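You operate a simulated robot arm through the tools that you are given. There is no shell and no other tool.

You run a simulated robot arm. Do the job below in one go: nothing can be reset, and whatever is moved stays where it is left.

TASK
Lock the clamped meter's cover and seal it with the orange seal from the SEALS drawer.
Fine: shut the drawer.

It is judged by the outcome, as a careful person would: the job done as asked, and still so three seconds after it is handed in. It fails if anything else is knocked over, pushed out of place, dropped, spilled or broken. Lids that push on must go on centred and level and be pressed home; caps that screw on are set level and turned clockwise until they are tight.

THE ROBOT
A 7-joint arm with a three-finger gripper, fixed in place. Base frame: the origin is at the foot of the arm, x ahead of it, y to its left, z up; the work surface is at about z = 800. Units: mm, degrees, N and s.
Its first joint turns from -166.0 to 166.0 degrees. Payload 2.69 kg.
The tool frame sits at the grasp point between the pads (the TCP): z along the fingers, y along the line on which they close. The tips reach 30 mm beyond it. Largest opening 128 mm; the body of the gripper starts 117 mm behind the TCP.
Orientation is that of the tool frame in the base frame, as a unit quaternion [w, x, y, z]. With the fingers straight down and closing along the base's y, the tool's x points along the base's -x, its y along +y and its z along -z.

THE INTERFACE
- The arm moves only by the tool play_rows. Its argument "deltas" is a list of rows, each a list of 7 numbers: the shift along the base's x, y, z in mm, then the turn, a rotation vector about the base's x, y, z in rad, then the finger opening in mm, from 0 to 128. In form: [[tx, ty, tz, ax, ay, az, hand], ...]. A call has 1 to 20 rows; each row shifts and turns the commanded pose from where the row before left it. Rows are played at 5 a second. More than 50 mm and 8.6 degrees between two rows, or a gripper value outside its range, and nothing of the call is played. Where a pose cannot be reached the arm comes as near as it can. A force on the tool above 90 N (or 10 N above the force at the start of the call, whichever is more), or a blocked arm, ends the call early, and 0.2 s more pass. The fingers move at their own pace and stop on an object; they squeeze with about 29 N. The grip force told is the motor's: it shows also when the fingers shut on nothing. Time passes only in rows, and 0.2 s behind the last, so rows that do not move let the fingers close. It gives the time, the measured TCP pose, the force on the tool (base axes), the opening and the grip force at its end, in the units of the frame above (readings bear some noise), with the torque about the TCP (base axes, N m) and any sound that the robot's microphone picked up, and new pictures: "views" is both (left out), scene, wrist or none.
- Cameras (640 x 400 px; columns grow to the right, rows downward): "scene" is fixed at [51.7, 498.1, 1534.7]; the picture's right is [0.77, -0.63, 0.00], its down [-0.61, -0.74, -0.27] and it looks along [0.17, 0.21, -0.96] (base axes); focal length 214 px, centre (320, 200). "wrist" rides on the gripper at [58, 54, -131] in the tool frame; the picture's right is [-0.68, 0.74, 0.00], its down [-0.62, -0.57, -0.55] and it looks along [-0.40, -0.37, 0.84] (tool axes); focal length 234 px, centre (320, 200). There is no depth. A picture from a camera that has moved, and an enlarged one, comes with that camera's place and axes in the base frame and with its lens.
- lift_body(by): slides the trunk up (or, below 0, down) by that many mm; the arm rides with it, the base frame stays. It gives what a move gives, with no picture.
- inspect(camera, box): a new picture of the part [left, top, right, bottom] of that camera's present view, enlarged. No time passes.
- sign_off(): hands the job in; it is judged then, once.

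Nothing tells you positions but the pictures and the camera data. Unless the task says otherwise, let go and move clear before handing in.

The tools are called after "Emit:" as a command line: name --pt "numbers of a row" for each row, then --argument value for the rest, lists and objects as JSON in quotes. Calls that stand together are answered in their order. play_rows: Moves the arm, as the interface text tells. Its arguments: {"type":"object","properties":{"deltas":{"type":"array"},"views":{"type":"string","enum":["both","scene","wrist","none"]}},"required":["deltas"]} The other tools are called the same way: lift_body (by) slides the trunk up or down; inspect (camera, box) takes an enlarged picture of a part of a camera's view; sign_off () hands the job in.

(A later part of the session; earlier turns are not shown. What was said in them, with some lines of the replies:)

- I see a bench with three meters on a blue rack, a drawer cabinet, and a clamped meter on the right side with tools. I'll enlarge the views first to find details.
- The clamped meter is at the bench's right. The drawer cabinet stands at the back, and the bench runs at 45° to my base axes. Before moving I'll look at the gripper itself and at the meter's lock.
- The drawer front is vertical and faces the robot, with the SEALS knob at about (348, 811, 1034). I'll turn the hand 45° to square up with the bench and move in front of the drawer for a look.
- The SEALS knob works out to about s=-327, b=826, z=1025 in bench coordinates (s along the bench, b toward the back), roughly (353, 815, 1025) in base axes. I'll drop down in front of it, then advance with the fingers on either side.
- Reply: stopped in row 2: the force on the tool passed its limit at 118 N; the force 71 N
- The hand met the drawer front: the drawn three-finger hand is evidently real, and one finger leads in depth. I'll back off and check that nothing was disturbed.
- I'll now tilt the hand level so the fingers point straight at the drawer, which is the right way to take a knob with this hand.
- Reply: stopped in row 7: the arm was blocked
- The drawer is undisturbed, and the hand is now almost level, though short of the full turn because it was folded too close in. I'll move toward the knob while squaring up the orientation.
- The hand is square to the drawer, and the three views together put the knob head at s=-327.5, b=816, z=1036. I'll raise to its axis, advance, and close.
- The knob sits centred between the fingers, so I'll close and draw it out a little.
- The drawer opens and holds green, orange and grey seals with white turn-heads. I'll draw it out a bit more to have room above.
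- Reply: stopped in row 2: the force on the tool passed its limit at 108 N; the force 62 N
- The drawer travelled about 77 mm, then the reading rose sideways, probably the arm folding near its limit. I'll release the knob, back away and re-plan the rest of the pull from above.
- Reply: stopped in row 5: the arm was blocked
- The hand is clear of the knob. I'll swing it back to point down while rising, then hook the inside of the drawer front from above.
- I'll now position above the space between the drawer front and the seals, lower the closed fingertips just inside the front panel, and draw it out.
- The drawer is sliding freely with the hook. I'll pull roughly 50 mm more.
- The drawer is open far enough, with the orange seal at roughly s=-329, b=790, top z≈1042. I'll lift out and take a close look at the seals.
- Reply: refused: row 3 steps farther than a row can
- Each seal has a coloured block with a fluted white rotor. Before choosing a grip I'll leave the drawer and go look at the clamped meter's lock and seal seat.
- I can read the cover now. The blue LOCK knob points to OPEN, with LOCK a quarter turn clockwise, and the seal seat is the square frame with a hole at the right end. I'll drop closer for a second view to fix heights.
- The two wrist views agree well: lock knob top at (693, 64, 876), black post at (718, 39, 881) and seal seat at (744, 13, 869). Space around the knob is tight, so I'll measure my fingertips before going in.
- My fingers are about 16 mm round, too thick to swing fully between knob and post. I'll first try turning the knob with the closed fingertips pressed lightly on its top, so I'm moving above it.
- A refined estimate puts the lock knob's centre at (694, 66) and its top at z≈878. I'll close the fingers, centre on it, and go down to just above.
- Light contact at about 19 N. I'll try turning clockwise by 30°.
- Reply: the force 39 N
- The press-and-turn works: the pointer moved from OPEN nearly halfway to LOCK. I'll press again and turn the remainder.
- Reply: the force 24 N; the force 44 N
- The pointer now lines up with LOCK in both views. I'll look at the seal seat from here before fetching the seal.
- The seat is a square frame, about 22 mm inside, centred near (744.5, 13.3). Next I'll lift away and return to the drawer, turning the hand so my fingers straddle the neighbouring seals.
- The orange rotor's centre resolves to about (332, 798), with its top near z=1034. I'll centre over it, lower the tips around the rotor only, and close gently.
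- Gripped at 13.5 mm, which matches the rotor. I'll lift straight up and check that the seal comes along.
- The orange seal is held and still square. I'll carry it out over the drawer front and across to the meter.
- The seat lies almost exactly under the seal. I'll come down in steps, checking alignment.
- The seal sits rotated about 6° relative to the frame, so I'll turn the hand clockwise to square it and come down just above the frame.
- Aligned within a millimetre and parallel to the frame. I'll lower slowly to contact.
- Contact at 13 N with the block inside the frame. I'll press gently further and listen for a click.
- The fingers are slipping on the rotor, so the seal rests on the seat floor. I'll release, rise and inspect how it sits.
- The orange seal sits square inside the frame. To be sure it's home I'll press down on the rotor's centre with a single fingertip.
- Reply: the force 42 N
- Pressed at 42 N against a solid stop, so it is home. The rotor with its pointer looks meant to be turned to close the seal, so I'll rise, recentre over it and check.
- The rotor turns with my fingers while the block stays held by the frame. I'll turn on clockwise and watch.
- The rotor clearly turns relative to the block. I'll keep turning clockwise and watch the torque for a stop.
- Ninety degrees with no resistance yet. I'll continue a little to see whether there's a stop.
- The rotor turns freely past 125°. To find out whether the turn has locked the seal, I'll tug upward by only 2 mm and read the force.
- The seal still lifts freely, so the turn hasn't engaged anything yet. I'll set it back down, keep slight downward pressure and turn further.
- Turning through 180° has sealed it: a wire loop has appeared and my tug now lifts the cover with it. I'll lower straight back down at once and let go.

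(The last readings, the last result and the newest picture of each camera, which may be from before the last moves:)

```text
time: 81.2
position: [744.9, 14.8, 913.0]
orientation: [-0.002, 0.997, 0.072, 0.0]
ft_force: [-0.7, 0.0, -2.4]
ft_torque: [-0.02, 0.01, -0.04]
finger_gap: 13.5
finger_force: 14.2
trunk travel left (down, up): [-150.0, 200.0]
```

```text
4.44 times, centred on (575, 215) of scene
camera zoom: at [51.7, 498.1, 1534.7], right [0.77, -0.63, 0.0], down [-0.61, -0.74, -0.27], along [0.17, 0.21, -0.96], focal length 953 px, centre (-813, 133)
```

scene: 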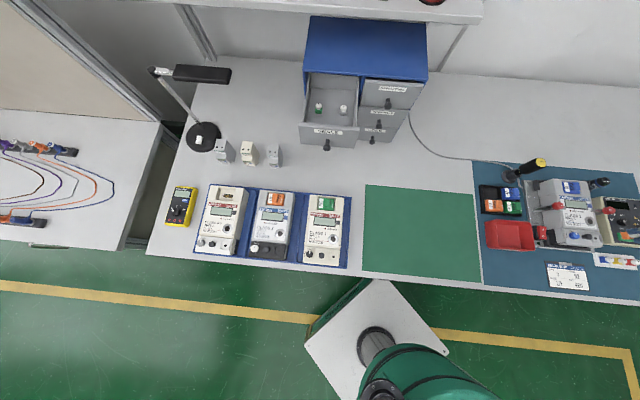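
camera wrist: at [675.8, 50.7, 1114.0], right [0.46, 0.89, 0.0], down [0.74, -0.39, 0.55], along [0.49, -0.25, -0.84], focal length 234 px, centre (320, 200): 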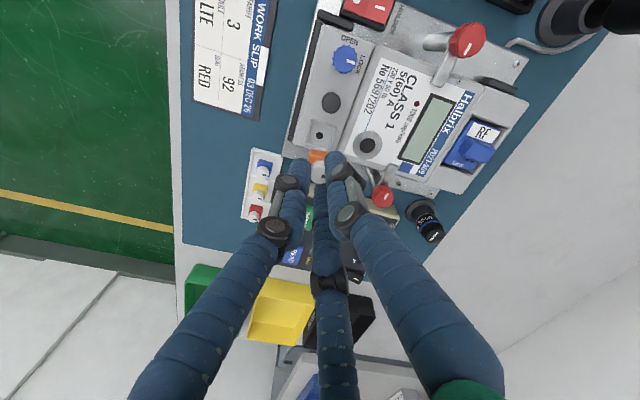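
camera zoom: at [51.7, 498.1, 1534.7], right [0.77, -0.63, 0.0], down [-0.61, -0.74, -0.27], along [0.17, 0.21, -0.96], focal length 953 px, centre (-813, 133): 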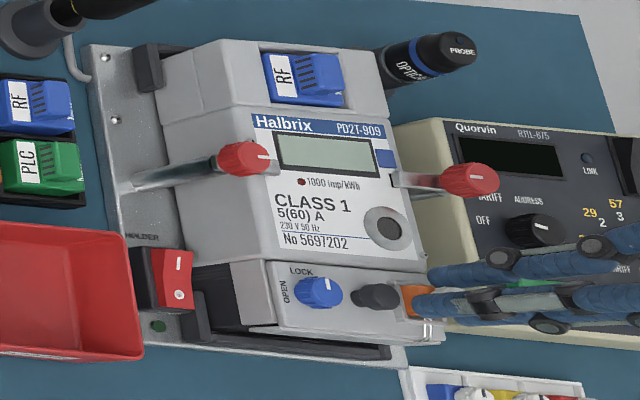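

Emit:
play_rows --pt "0 0 -0.7 0 0 0 4" --pt "0 0 -0.7 0 0 0 4" --pt "0 0 0 0 0 0 4" --views "none"

Emit:
inspect --camera "scene" --box '[580, 220, 620, 250]'

```text
time: 82.0
position: [745.3, 15.7, 911.4]
orientation: [-0.002, 0.997, 0.072, -0.001]
ft_force: [-0.6, -0.1, 2.6]
ft_torque: [0.01, 0.04, 0.01]
finger_gap: 13.3
finger_force: 14.1
trunk travel left (down, up): [-150.0, 200.0]
```

```text
13.33 times, centred on (600, 235) of scene
camera zoom: at [51.7, 498.1, 1534.7], right [0.77, -0.63, 0.0], down [-0.61, -0.74, -0.27], along [0.17, 0.21, -0.96], focal length 2860 px, centre (-3413, -267)
```

zoom: 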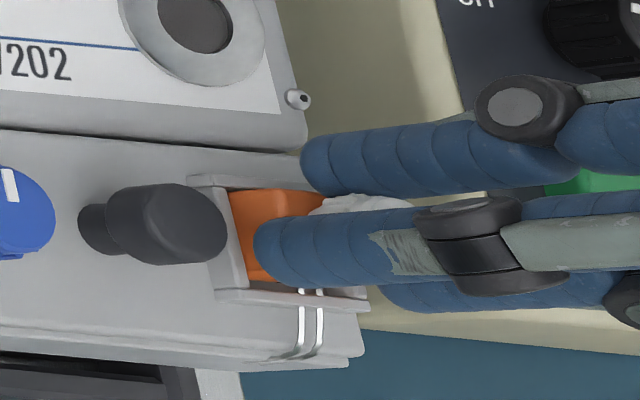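

The meter is about 1 mm off its original place, so I'll press gently down to settle it before letting go.

Emit:
play_rows --pt "0 0 -1 0 0 0 4" --pt "0 0 0 0 0 0 4" --views "none"

Emit:
inspect --camera "scene" --box '[580, 220, 620, 250]'

Emit:
inspect --camera "scene" --box '[540, 200, 620, 260]'

```text
time: 82.6
position: [746.3, 14.7, 911.2]
orientation: [-0.002, 0.997, 0.073, 0.0]
ft_force: [-0.9, 0.1, 10.2]
ft_torque: [0.05, 0.07, -0.02]
finger_gap: 13.2
finger_force: 13.9
trunk travel left (down, up): [-150.0, 200.0]
```

```text
13.33 times, centred on (600, 235) of scene
camera zoom: at [51.7, 498.1, 1534.7], right [0.77, -0.63, 0.0], down [-0.61, -0.74, -0.27], along [0.17, 0.21, -0.96], focal length 2860 px, centre (-3413, -267)
```

zoom: 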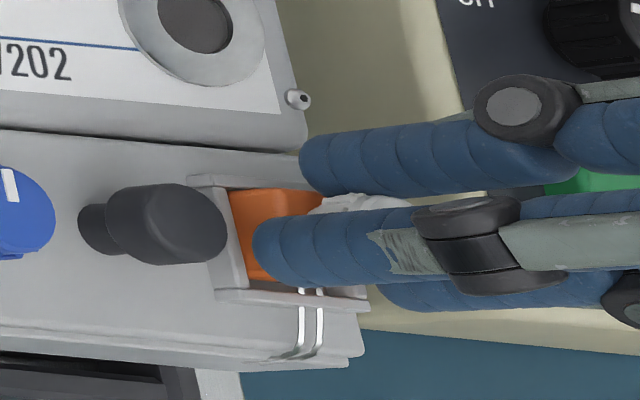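

```text
6.67 times, centred on (580, 230) of scene
camera zoom: at [51.7, 498.1, 1534.7], right [0.77, -0.63, 0.0], down [-0.61, -0.74, -0.27], along [0.17, 0.21, -0.96], focal length 1430 px, centre (-1413, 0)
```

zoom: 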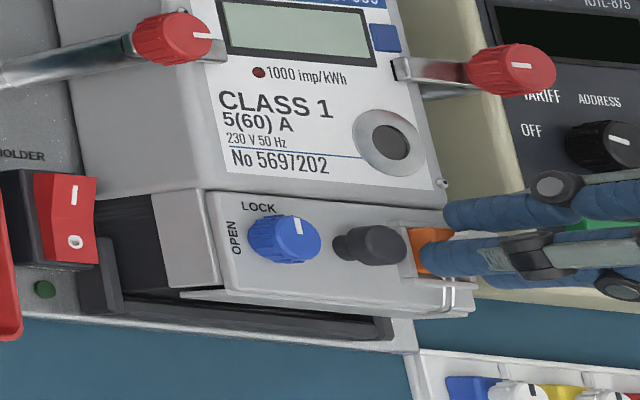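

Emit:
play_rows --pt "0 0 0.5 0 0 0 24" --pt "0 0 0 0 0 0 26" --pt "0 0 20 0 0 0 26" --pt "0 0 30 0 0 0 40" --pt "0 0 20 0 0 0 40" --pt "0 0 0 0 0 0 40" --views "none"

Emit:
inspect --camera "scene" --box '[580, 220, 620, 250]'

Emit:
inspect --camera "scene" --box '[540, 200, 620, 260]'

Emit:
inspect --camera "wrist" --box '[230, 50, 410, 170]'

```text
time: 84.0
position: [744.3, 14.4, 983.1]
orientation: [-0.002, 0.997, 0.074, 0.001]
ft_force: [-1.1, 0.0, 0.9]
ft_torque: [0.02, -0.01, 0.01]
finger_gap: 40.3
finger_force: 0.0
trunk travel left (down, up): [-150.0, 200.0]
```

```text
13.33 times, centred on (600, 235) of scene
camera zoom: at [51.7, 498.1, 1534.7], right [0.77, -0.63, 0.0], down [-0.61, -0.74, -0.27], along [0.17, 0.21, -0.96], focal length 2860 px, centre (-3413, -267)
```

zoom: 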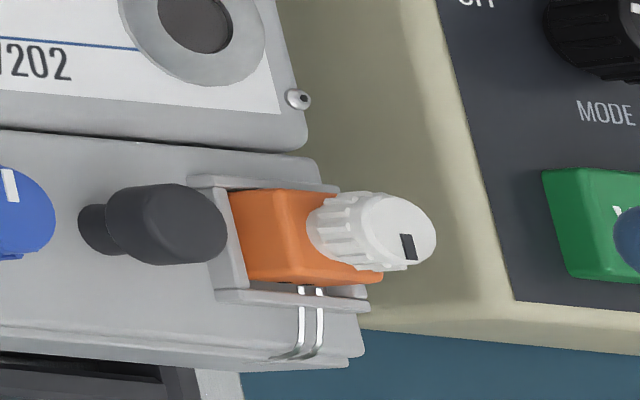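

```text
6.67 times, centred on (580, 230) of scene
camera zoom: at [51.7, 498.1, 1534.7], right [0.77, -0.63, 0.0], down [-0.61, -0.74, -0.27], along [0.17, 0.21, -0.96], focal length 1430 px, centre (-1413, 0)
```

zoom: 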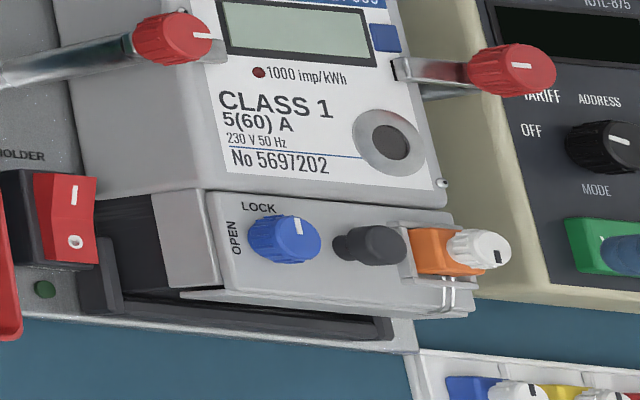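

```text
3.33 times, centred on (320, 110) of wrist
camera zoom: at [811.1, -31.1, 1113.6], right [-0.56, -0.83, 0.0], down [-0.69, 0.47, 0.55], along [-0.45, 0.31, -0.83], focal length 781 px, centre (320, 500)
```

zoom: 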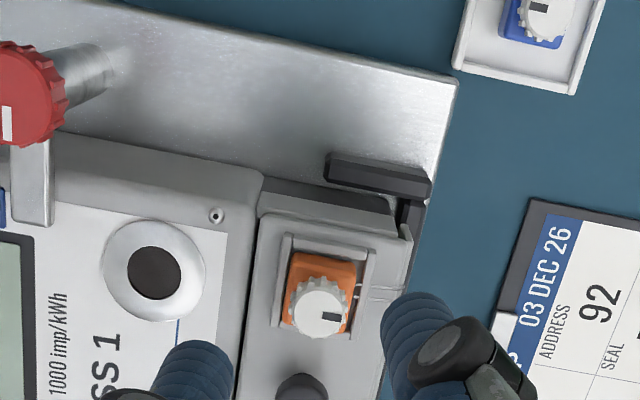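

The seal is on, with its wire looped to the cover, and the pointer stays on LOCK. The meter sits about 1 mm from before, so I'll press down on the seal with one fingertip to make sure everything is settled.

Emit:
play_rows --pt "-0.6 9.5 0 0 0 0 0" --pt "0 0 0 0 0 0 0" --pt "0 0 -30 0 0 0 0" --pt "0 0 -25 0 0 0 0" --pt "0 0 -3 0 0 0 0" --pt "0 0 0 0 0 0 0" --views "none"

Emit:
inspect --camera "scene" --box '[580, 220, 620, 250]'

```text
time: 85.4
position: [745.8, 23.5, 922.4]
orientation: [-0.005, 0.997, 0.074, 0.0]
ft_force: [-0.1, -0.4, -0.8]
ft_torque: [-0.01, -0.02, 0.0]
finger_gap: 2.1
finger_force: 29.3
trunk travel left (down, up): [-150.0, 200.0]
```

```text
13.33 times, centred on (600, 235) of scene
camera zoom: at [51.7, 498.1, 1534.7], right [0.77, -0.63, 0.0], down [-0.61, -0.74, -0.27], along [0.17, 0.21, -0.96], focal length 2860 px, centre (-3413, -267)
```

zoom: 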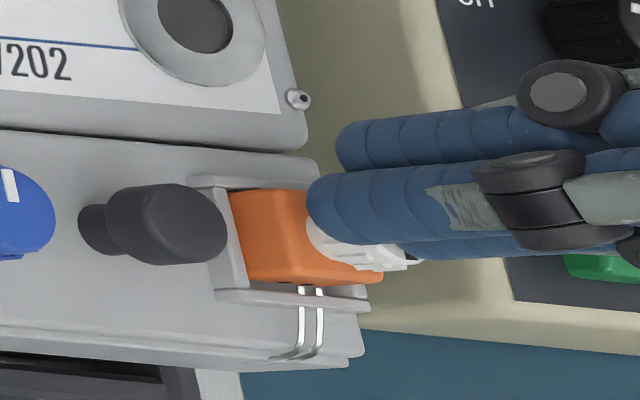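

Emit:
play_rows --pt "0 0 -1.5 0 0 0 0" --pt "0 0 -1.5 0 0 0 0" --pt "0 0 -1 0 0 0 0" --pt "0 0 0 0 0 0 0" --views "none"

Emit:
inspect --camera "scene" --box '[580, 220, 620, 250]'

```text
time: 86.4
position: [744.7, 24.1, 920.3]
orientation: [-0.005, 0.997, 0.074, 0.001]
ft_force: [0.4, -0.2, 17.8]
ft_torque: [-0.18, -0.03, -0.04]
finger_gap: 2.0
finger_force: 29.3
trunk travel left (down, up): [-150.0, 200.0]
```

```text
13.33 times, centred on (600, 235) of scene
camera zoom: at [51.7, 498.1, 1534.7], right [0.77, -0.63, 0.0], down [-0.61, -0.74, -0.27], along [0.17, 0.21, -0.96], focal length 2860 px, centre (-3413, -267)
```

zoom: 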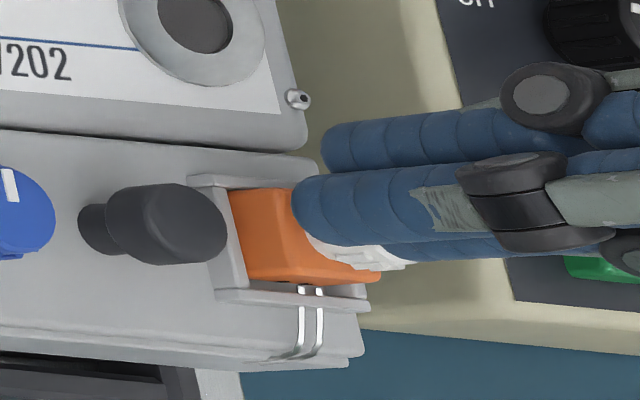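

The height matches the earlier seating contact, so the seal and cover are fully down and only about 1 mm of sideways play remains. I'll lift clear, unwind the wrist, and return to shut the drawer.

Emit:
play_rows --pt "0 0 20 0 0 0 0" --pt "0 0 45 0 0 0.146 0" --pt "0 0 45 0 0 0.146 0" --pt "0 0 45 0 0 0.146 0" --pt "-10 30 30 0 0 0.146 0" --pt "-10 45 15 0 0 0.146 0" --pt "-12 45 10 0 0 0.146 0" --pt "-12 45 10 0 0 0.146 0" --pt "-12 45 10 0 0 0.146 0" --pt "-14 45 10 0 0 0.146 0" --pt "-20 40 0 0 0 0.146 0" --pt "-30 36 0 0 0 0.146 0" --pt "-30 36 0 0 0 0.146 0" --pt "-30 36 0 0 0 0.146 0" --pt "-30 36 0 0 0 0.146 0" --pt "-30 36 0 0 0 0.146 0" --pt "-30 36 0 0 0 0.146 0" --pt "-30 36 0 0 0 0.146 0" --pt "-30 36 0 0 0 0.146 0" --pt "-30 36 0 0 0 0.146 0"

Emit:
inspect --camera "scene" --box '[525, 170, 625, 260]'

Emit:
inspect --camera "scene" --box '[580, 220, 620, 250]'

```text
time: 90.6
position: [384.9, 645.7, 1158.2]
orientation: [0.0, 0.11, 0.994, 0.0]
ft_force: [0.4, 0.3, 0.2]
ft_torque: [0.02, 0.01, -0.04]
finger_gap: 2.0
finger_force: 29.1
trunk travel left (down, up): [-150.0, 200.0]
camera wrist: at [340.7, 709.9, 1290.9], right [0.82, 0.57, 0.0], down [0.48, -0.69, 0.55], along [0.31, -0.45, -0.84], focal length 234 px, centre (320, 200)
```

scene: 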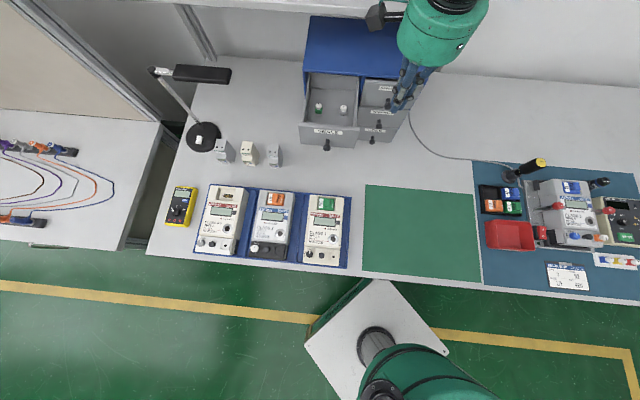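
wrist: 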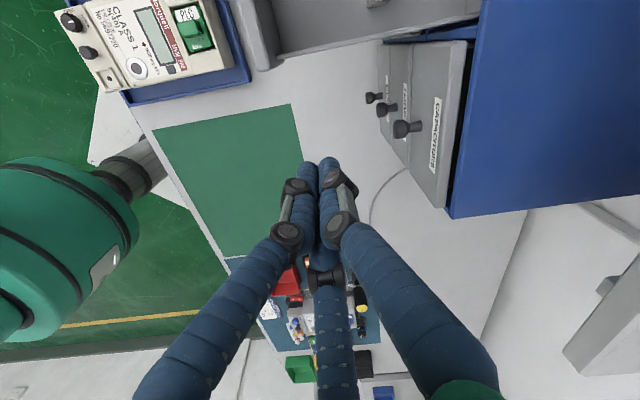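

```text
4.44 times, centred on (575, 215) of scene
camera zoom: at [51.7, 498.1, 1534.7], right [0.77, -0.63, 0.0], down [-0.61, -0.74, -0.27], along [0.17, 0.21, -0.96], focal length 953 px, centre (-813, 133)
```

zoom: 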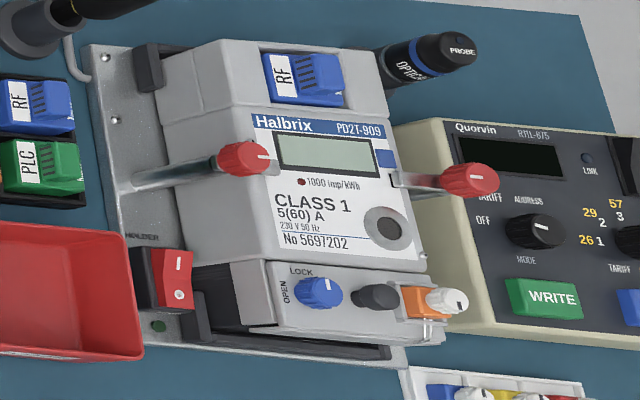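

```text
13.33 times, centred on (600, 235) of scene
camera zoom: at [51.7, 498.1, 1534.7], right [0.77, -0.63, 0.0], down [-0.61, -0.74, -0.27], along [0.17, 0.21, -0.96], focal length 2860 px, centre (-3413, -267)
```

zoom: 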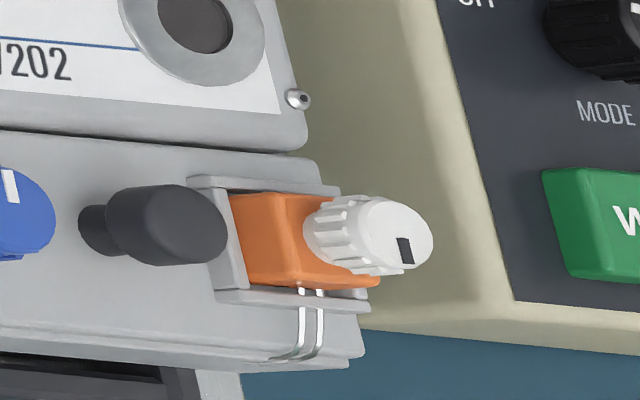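

The seal is in place and the pointer is on LOCK. Next I'll position the closed fingers in front of the drawer face, above its knob, and push it shut.

Emit:
play_rows --pt "-25 5 0 0 0 0.143 0" --pt "-25 8 0 0 0 0.143 0" --pt "-25 8 0 0 0 0.143 0" --pt "-25 8 0 0 0 0.143 0" --pt "-25 8 0 0 0 0.143 0" --pt "-28 8 0 0 0 0.143 0" --pt "0 0 -36 0 0 0.143 0" --pt "0 0 -36 0 0 0 0" --pt "0 0 0 0 0 0 0"

Emit:
inspect --camera "scene" --box '[280, 40, 420, 160]'

```text
time: 92.6
position: [233.2, 689.4, 1085.3]
orientation: [-0.001, -0.379, 0.925, 0.0]
ft_force: [0.2, 0.4, 0.1]
ft_torque: [-0.04, 0.02, 0.0]
finger_gap: 2.2
finger_force: 28.2
trunk travel left (down, up): [-150.0, 200.0]
camera wrist: at [153.2, 685.4, 1218.6], right [-0.04, 1.0, 0.0], down [0.84, 0.03, 0.55], along [0.55, 0.02, -0.84], focal length 234 px, centre (320, 200)
```

scene: 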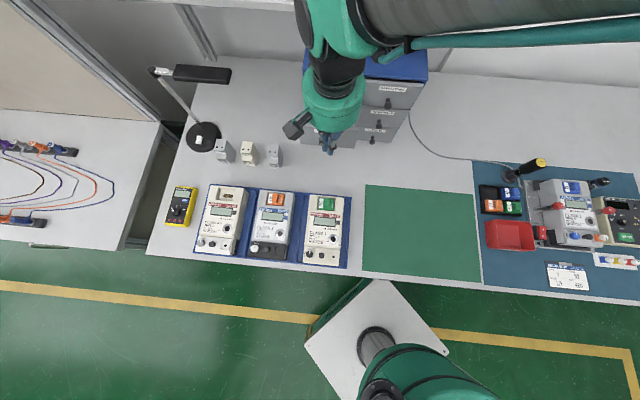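
wrist: 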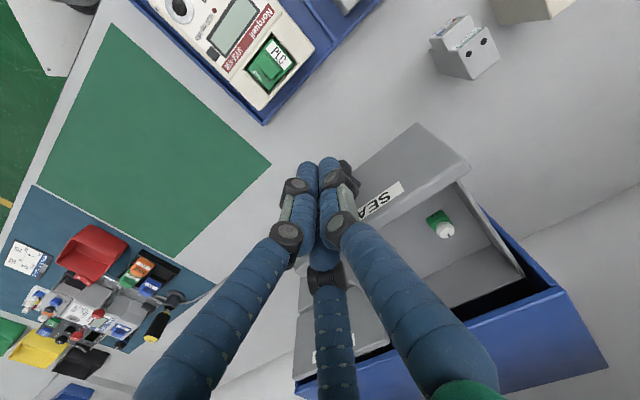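

```text
3.33 times, centred on (350, 100) of scene
camera zoom: at [51.7, 498.1, 1534.7], right [0.77, -0.63, 0.0], down [-0.61, -0.74, -0.27], along [0.17, 0.21, -0.96], focal length 715 px, centre (220, 533)
```

zoom: 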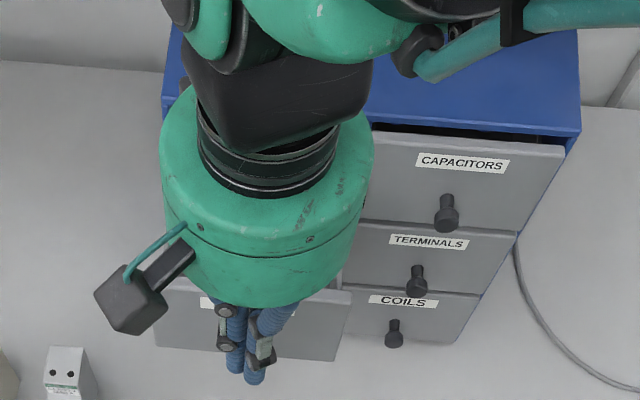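

Emit:
play_rows --pt "6 6 0 0 0 0 0" --pt "6 6 0 0 0 0 0" --pt "5 5 0 0 0 0 0" --pt "5 5 0 0 0 0 0" --pt "6 6 0 0 0 0 0" --pt "6 6 0 0 0 0 0" --pt "6 6 0 0 0 0 0" --pt "6 6 0 0 0 0 0" --pt "6 6 0 0 0 0 0" --pt "6 6 0 0 0 0 0" --pt "6 6 0 0 0 0 0" --pt "0 0 0 0 0 0 0"

```text
time: 95.2
position: [297.1, 753.3, 1087.2]
orientation: [0.0, -0.38, 0.925, 0.0]
ft_force: [0.7, -0.1, -0.1]
ft_torque: [-0.02, 0.01, 0.02]
finger_gap: 1.9
finger_force: 29.1
trunk travel left (down, up): [-150.0, 200.0]
camera wrist: at [217.3, 749.8, 1219.4], right [-0.03, 1.0, 0.0], down [0.84, 0.03, 0.55], along [0.55, 0.02, -0.84], focal length 234 px, centre (320, 200)
```

scene: 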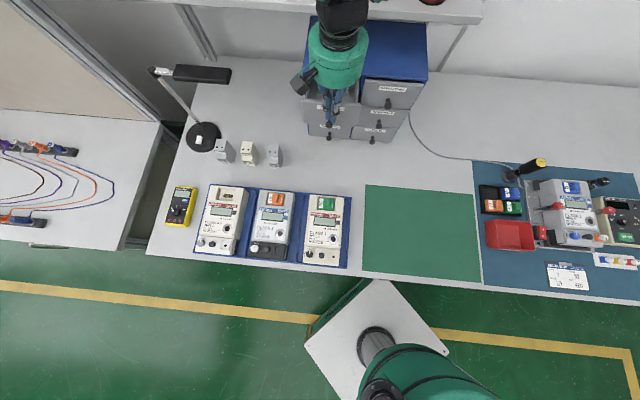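
wrist: 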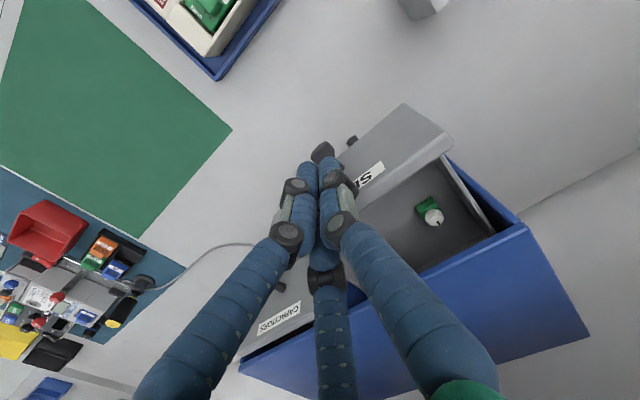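

The drawer slides in smoothly and the remaining seals stay put. I'll continue.

Emit:
play_rows --pt "6 6 0 0 0 0 0" --pt "6 6 0 0 0 0 0" --pt "6 6 0 0 0 0 0" --pt "6 6 0 0 0 0 0" --pt "6 6 0 0 0 0 0" --pt "6 6 0 0 0 0 0" --pt "5 5 0 0 0 0 0" --pt "4 4 0 0 0 0 0" --pt "3 3 0 0 0 0 0" --pt "0 0 0 0 0 0 0"

Emit:
inspect --camera "scene" --box '[295, 60, 435, 150]'

```text
time: 97.4
position: [344.4, 800.4, 1085.9]
orientation: [0.0, -0.379, 0.925, 0.0]
ft_force: [0.3, -0.9, -0.3]
ft_torque: [-0.01, 0.02, 0.03]
finger_gap: 2.4
finger_force: 28.7
trunk travel left (down, up): [-150.0, 200.0]
camera wrist: at [265.0, 797.8, 1219.2], right [-0.03, 1.0, 0.0], down [0.84, 0.03, 0.55], along [0.55, 0.02, -0.84], focal length 234 px, centre (320, 200)
```

scene: 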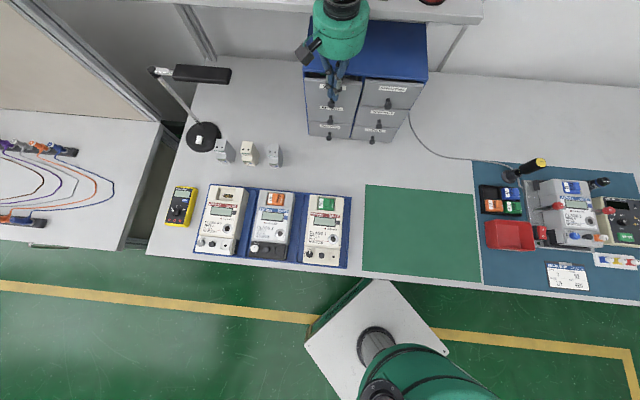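
wrist: 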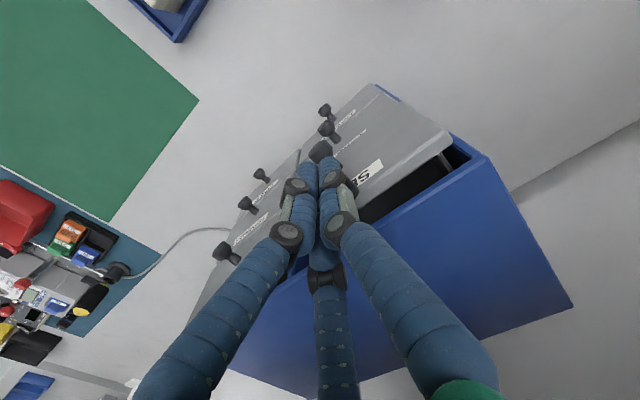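

```text
4.44 times, centred on (365, 105) of scene
camera zoom: at [51.7, 498.1, 1534.7], right [0.77, -0.63, 0.0], down [-0.61, -0.74, -0.27], along [0.17, 0.21, -0.96], focal length 953 px, centre (120, 622)
```

zoom: 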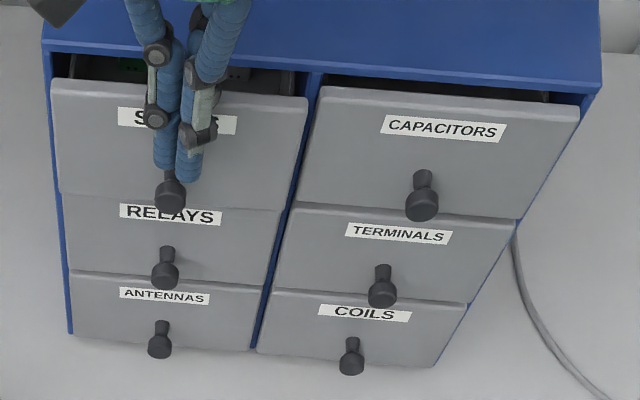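

About 15 mm remains. I'll push the last bit gently until it stops.

Emit:
play_rows --pt "3 3 0 0 0 0 0" --pt "3 3 0 0 0 0 0" --pt "2 2 0 0 0 0 0" --pt "2 2 0 0 0 0 0" --pt "0 0 0 0 0 0 0" --views "none"

Emit:
inspect --camera "scene" --box '[295, 60, 435, 150]'

```text
time: 98.6
position: [352.4, 808.0, 1086.6]
orientation: [-0.001, -0.379, 0.925, -0.001]
ft_force: [-23.6, -31.1, -3.4]
ft_torque: [2.84, -1.91, 0.07]
finger_gap: 2.0
finger_force: 29.2
trunk travel left (down, up): [-150.0, 200.0]
```

```text
4.44 times, centred on (365, 105) of scene
camera zoom: at [51.7, 498.1, 1534.7], right [0.77, -0.63, 0.0], down [-0.61, -0.74, -0.27], along [0.17, 0.21, -0.96], focal length 953 px, centre (120, 622)
```

zoom: 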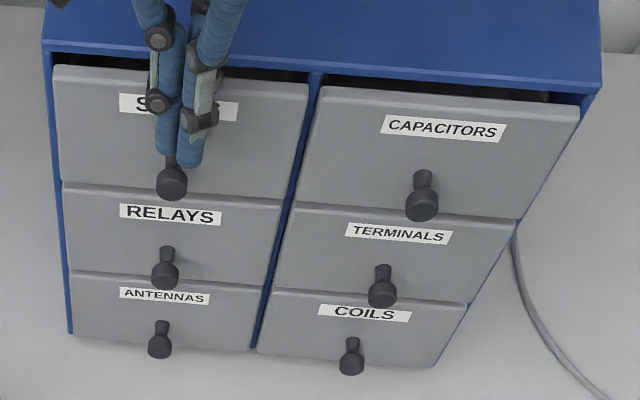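

The drawer has reached its stop and looks exactly as it did at the start. I'll back off, rise clear and take a last look at everything.

Emit:
play_rows --pt "-6 -6 0 0 0 0 0" --pt "-15 -15 0 0 0 0 0" --pt "-25 -25 0 0 0 0 10" --pt "-25 -25 20 0 0 0 20" --pt "0 -20 40 0 0 0 20" --pt "10 -40 20 0 0 0 20" --pt "10 -40 0 0 0 0 20" --pt "0 0 0 0 0 0 20"

Emit:
inspect --camera "scene" --box '[295, 60, 435, 150]'

Emit:
inspect --camera "scene" --box '[470, 140, 640, 300]'

Emit:
inspect --camera "scene" --box '[560, 210, 610, 250]'

```text
time: 100.4
position: [301.2, 638.9, 1167.4]
orientation: [0.0, -0.38, 0.925, 0.001]
ft_force: [1.0, -0.3, 0.4]
ft_torque: [0.04, 0.01, 0.01]
finger_gap: 19.6
finger_force: 0.1
trunk travel left (down, up): [-150.0, 200.0]
camera wrist: at [222.2, 635.8, 1299.9], right [-0.04, 1.0, 0.0], down [0.84, 0.03, 0.55], along [0.55, 0.02, -0.84], focal length 234 px, centre (320, 200)
```

scene: 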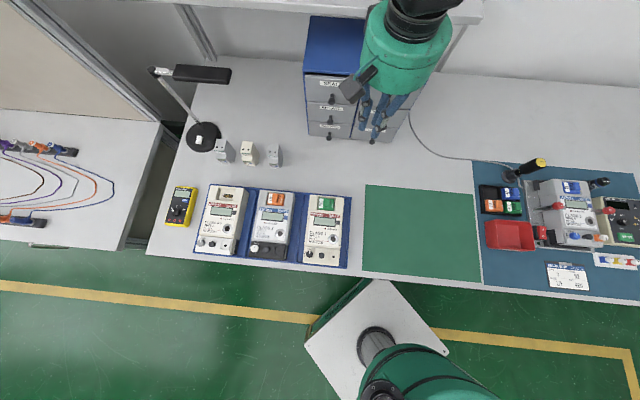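
wrist: 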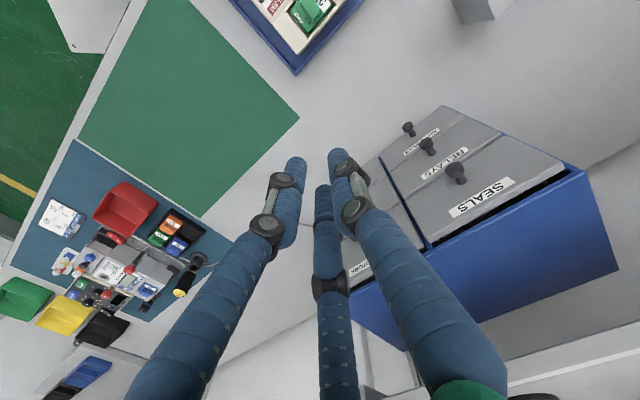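

```text
4.44 times, centred on (365, 105) of scene
camera zoom: at [51.7, 498.1, 1534.7], right [0.77, -0.63, 0.0], down [-0.61, -0.74, -0.27], along [0.17, 0.21, -0.96], focal length 953 px, centre (120, 622)
```

zoom: 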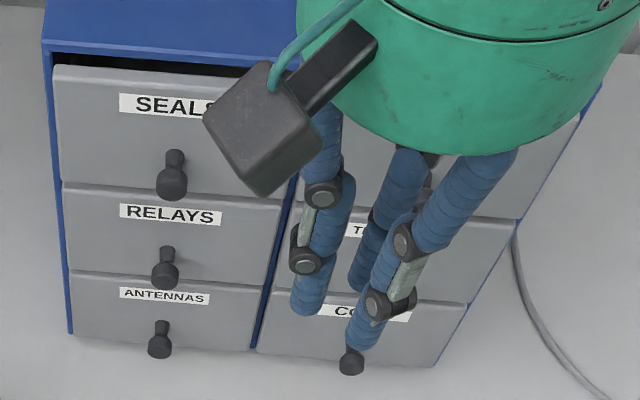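

```text
2.50 times, centred on (555, 220) of scene
camera zoom: at [51.7, 498.1, 1534.7], right [0.77, -0.63, 0.0], down [-0.61, -0.74, -0.27], along [0.17, 0.21, -0.96], focal length 536 px, centre (-268, 150)
```

zoom: 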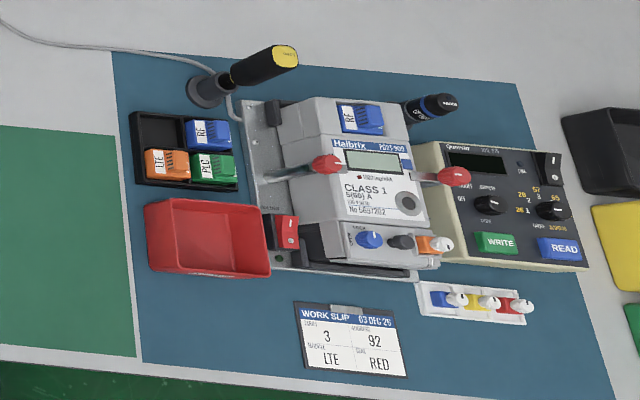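

```text
10.00 times, centred on (585, 230) of scene
camera zoom: at [51.7, 498.1, 1534.7], right [0.77, -0.63, 0.0], down [-0.61, -0.74, -0.27], along [0.17, 0.21, -0.96], focal length 2145 px, centre (-2330, -100)
```

zoom: 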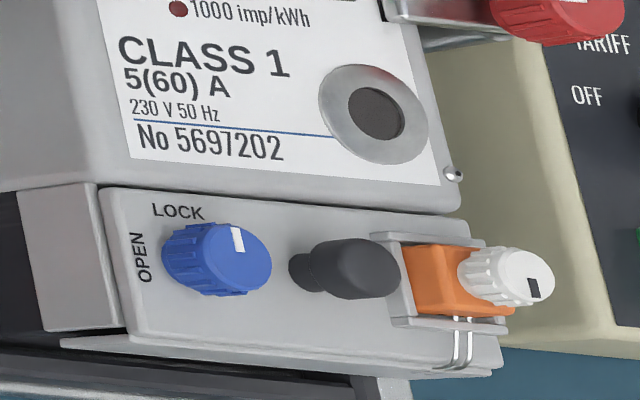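

The cover knob points to LOCK, and the orange seal sits in its seat with the wire loop closed. The SEALS drawer is shut, nothing else appears disturbed, and the hand is clear. I'm handing in the job.

Emit:
sign_off

```text
The job is handed in.
```

The clamped meter's cover is locked and sealed with the orange seal, and the SEALS drawer is shut. I've handed the job in; no verdict has come back yet.

- **Lock:** the blue knob was turned clockwise from OPEN, and its pointer now lines up with LOCK.
- **Seal:** the orange seal is in its seat. I pressed it down to a solid stop and turned its white rotor about 180° until the wire loop closed. A small upward tug then lifted the cover along with the seal.
- **Meter position:** that tug left the clamped meter about 1 mm to one side of where it started. It is still clamped and sitting fully down.
- **Drawer:** it was pushed in to its stop, with the green and grey seals still inside. On my first try at the knob, the hand bumped the knob or drawer front at about 118 N; I saw no damage or shift.

In the final views nothing else looked moved or knocked over, and the arm is clear.
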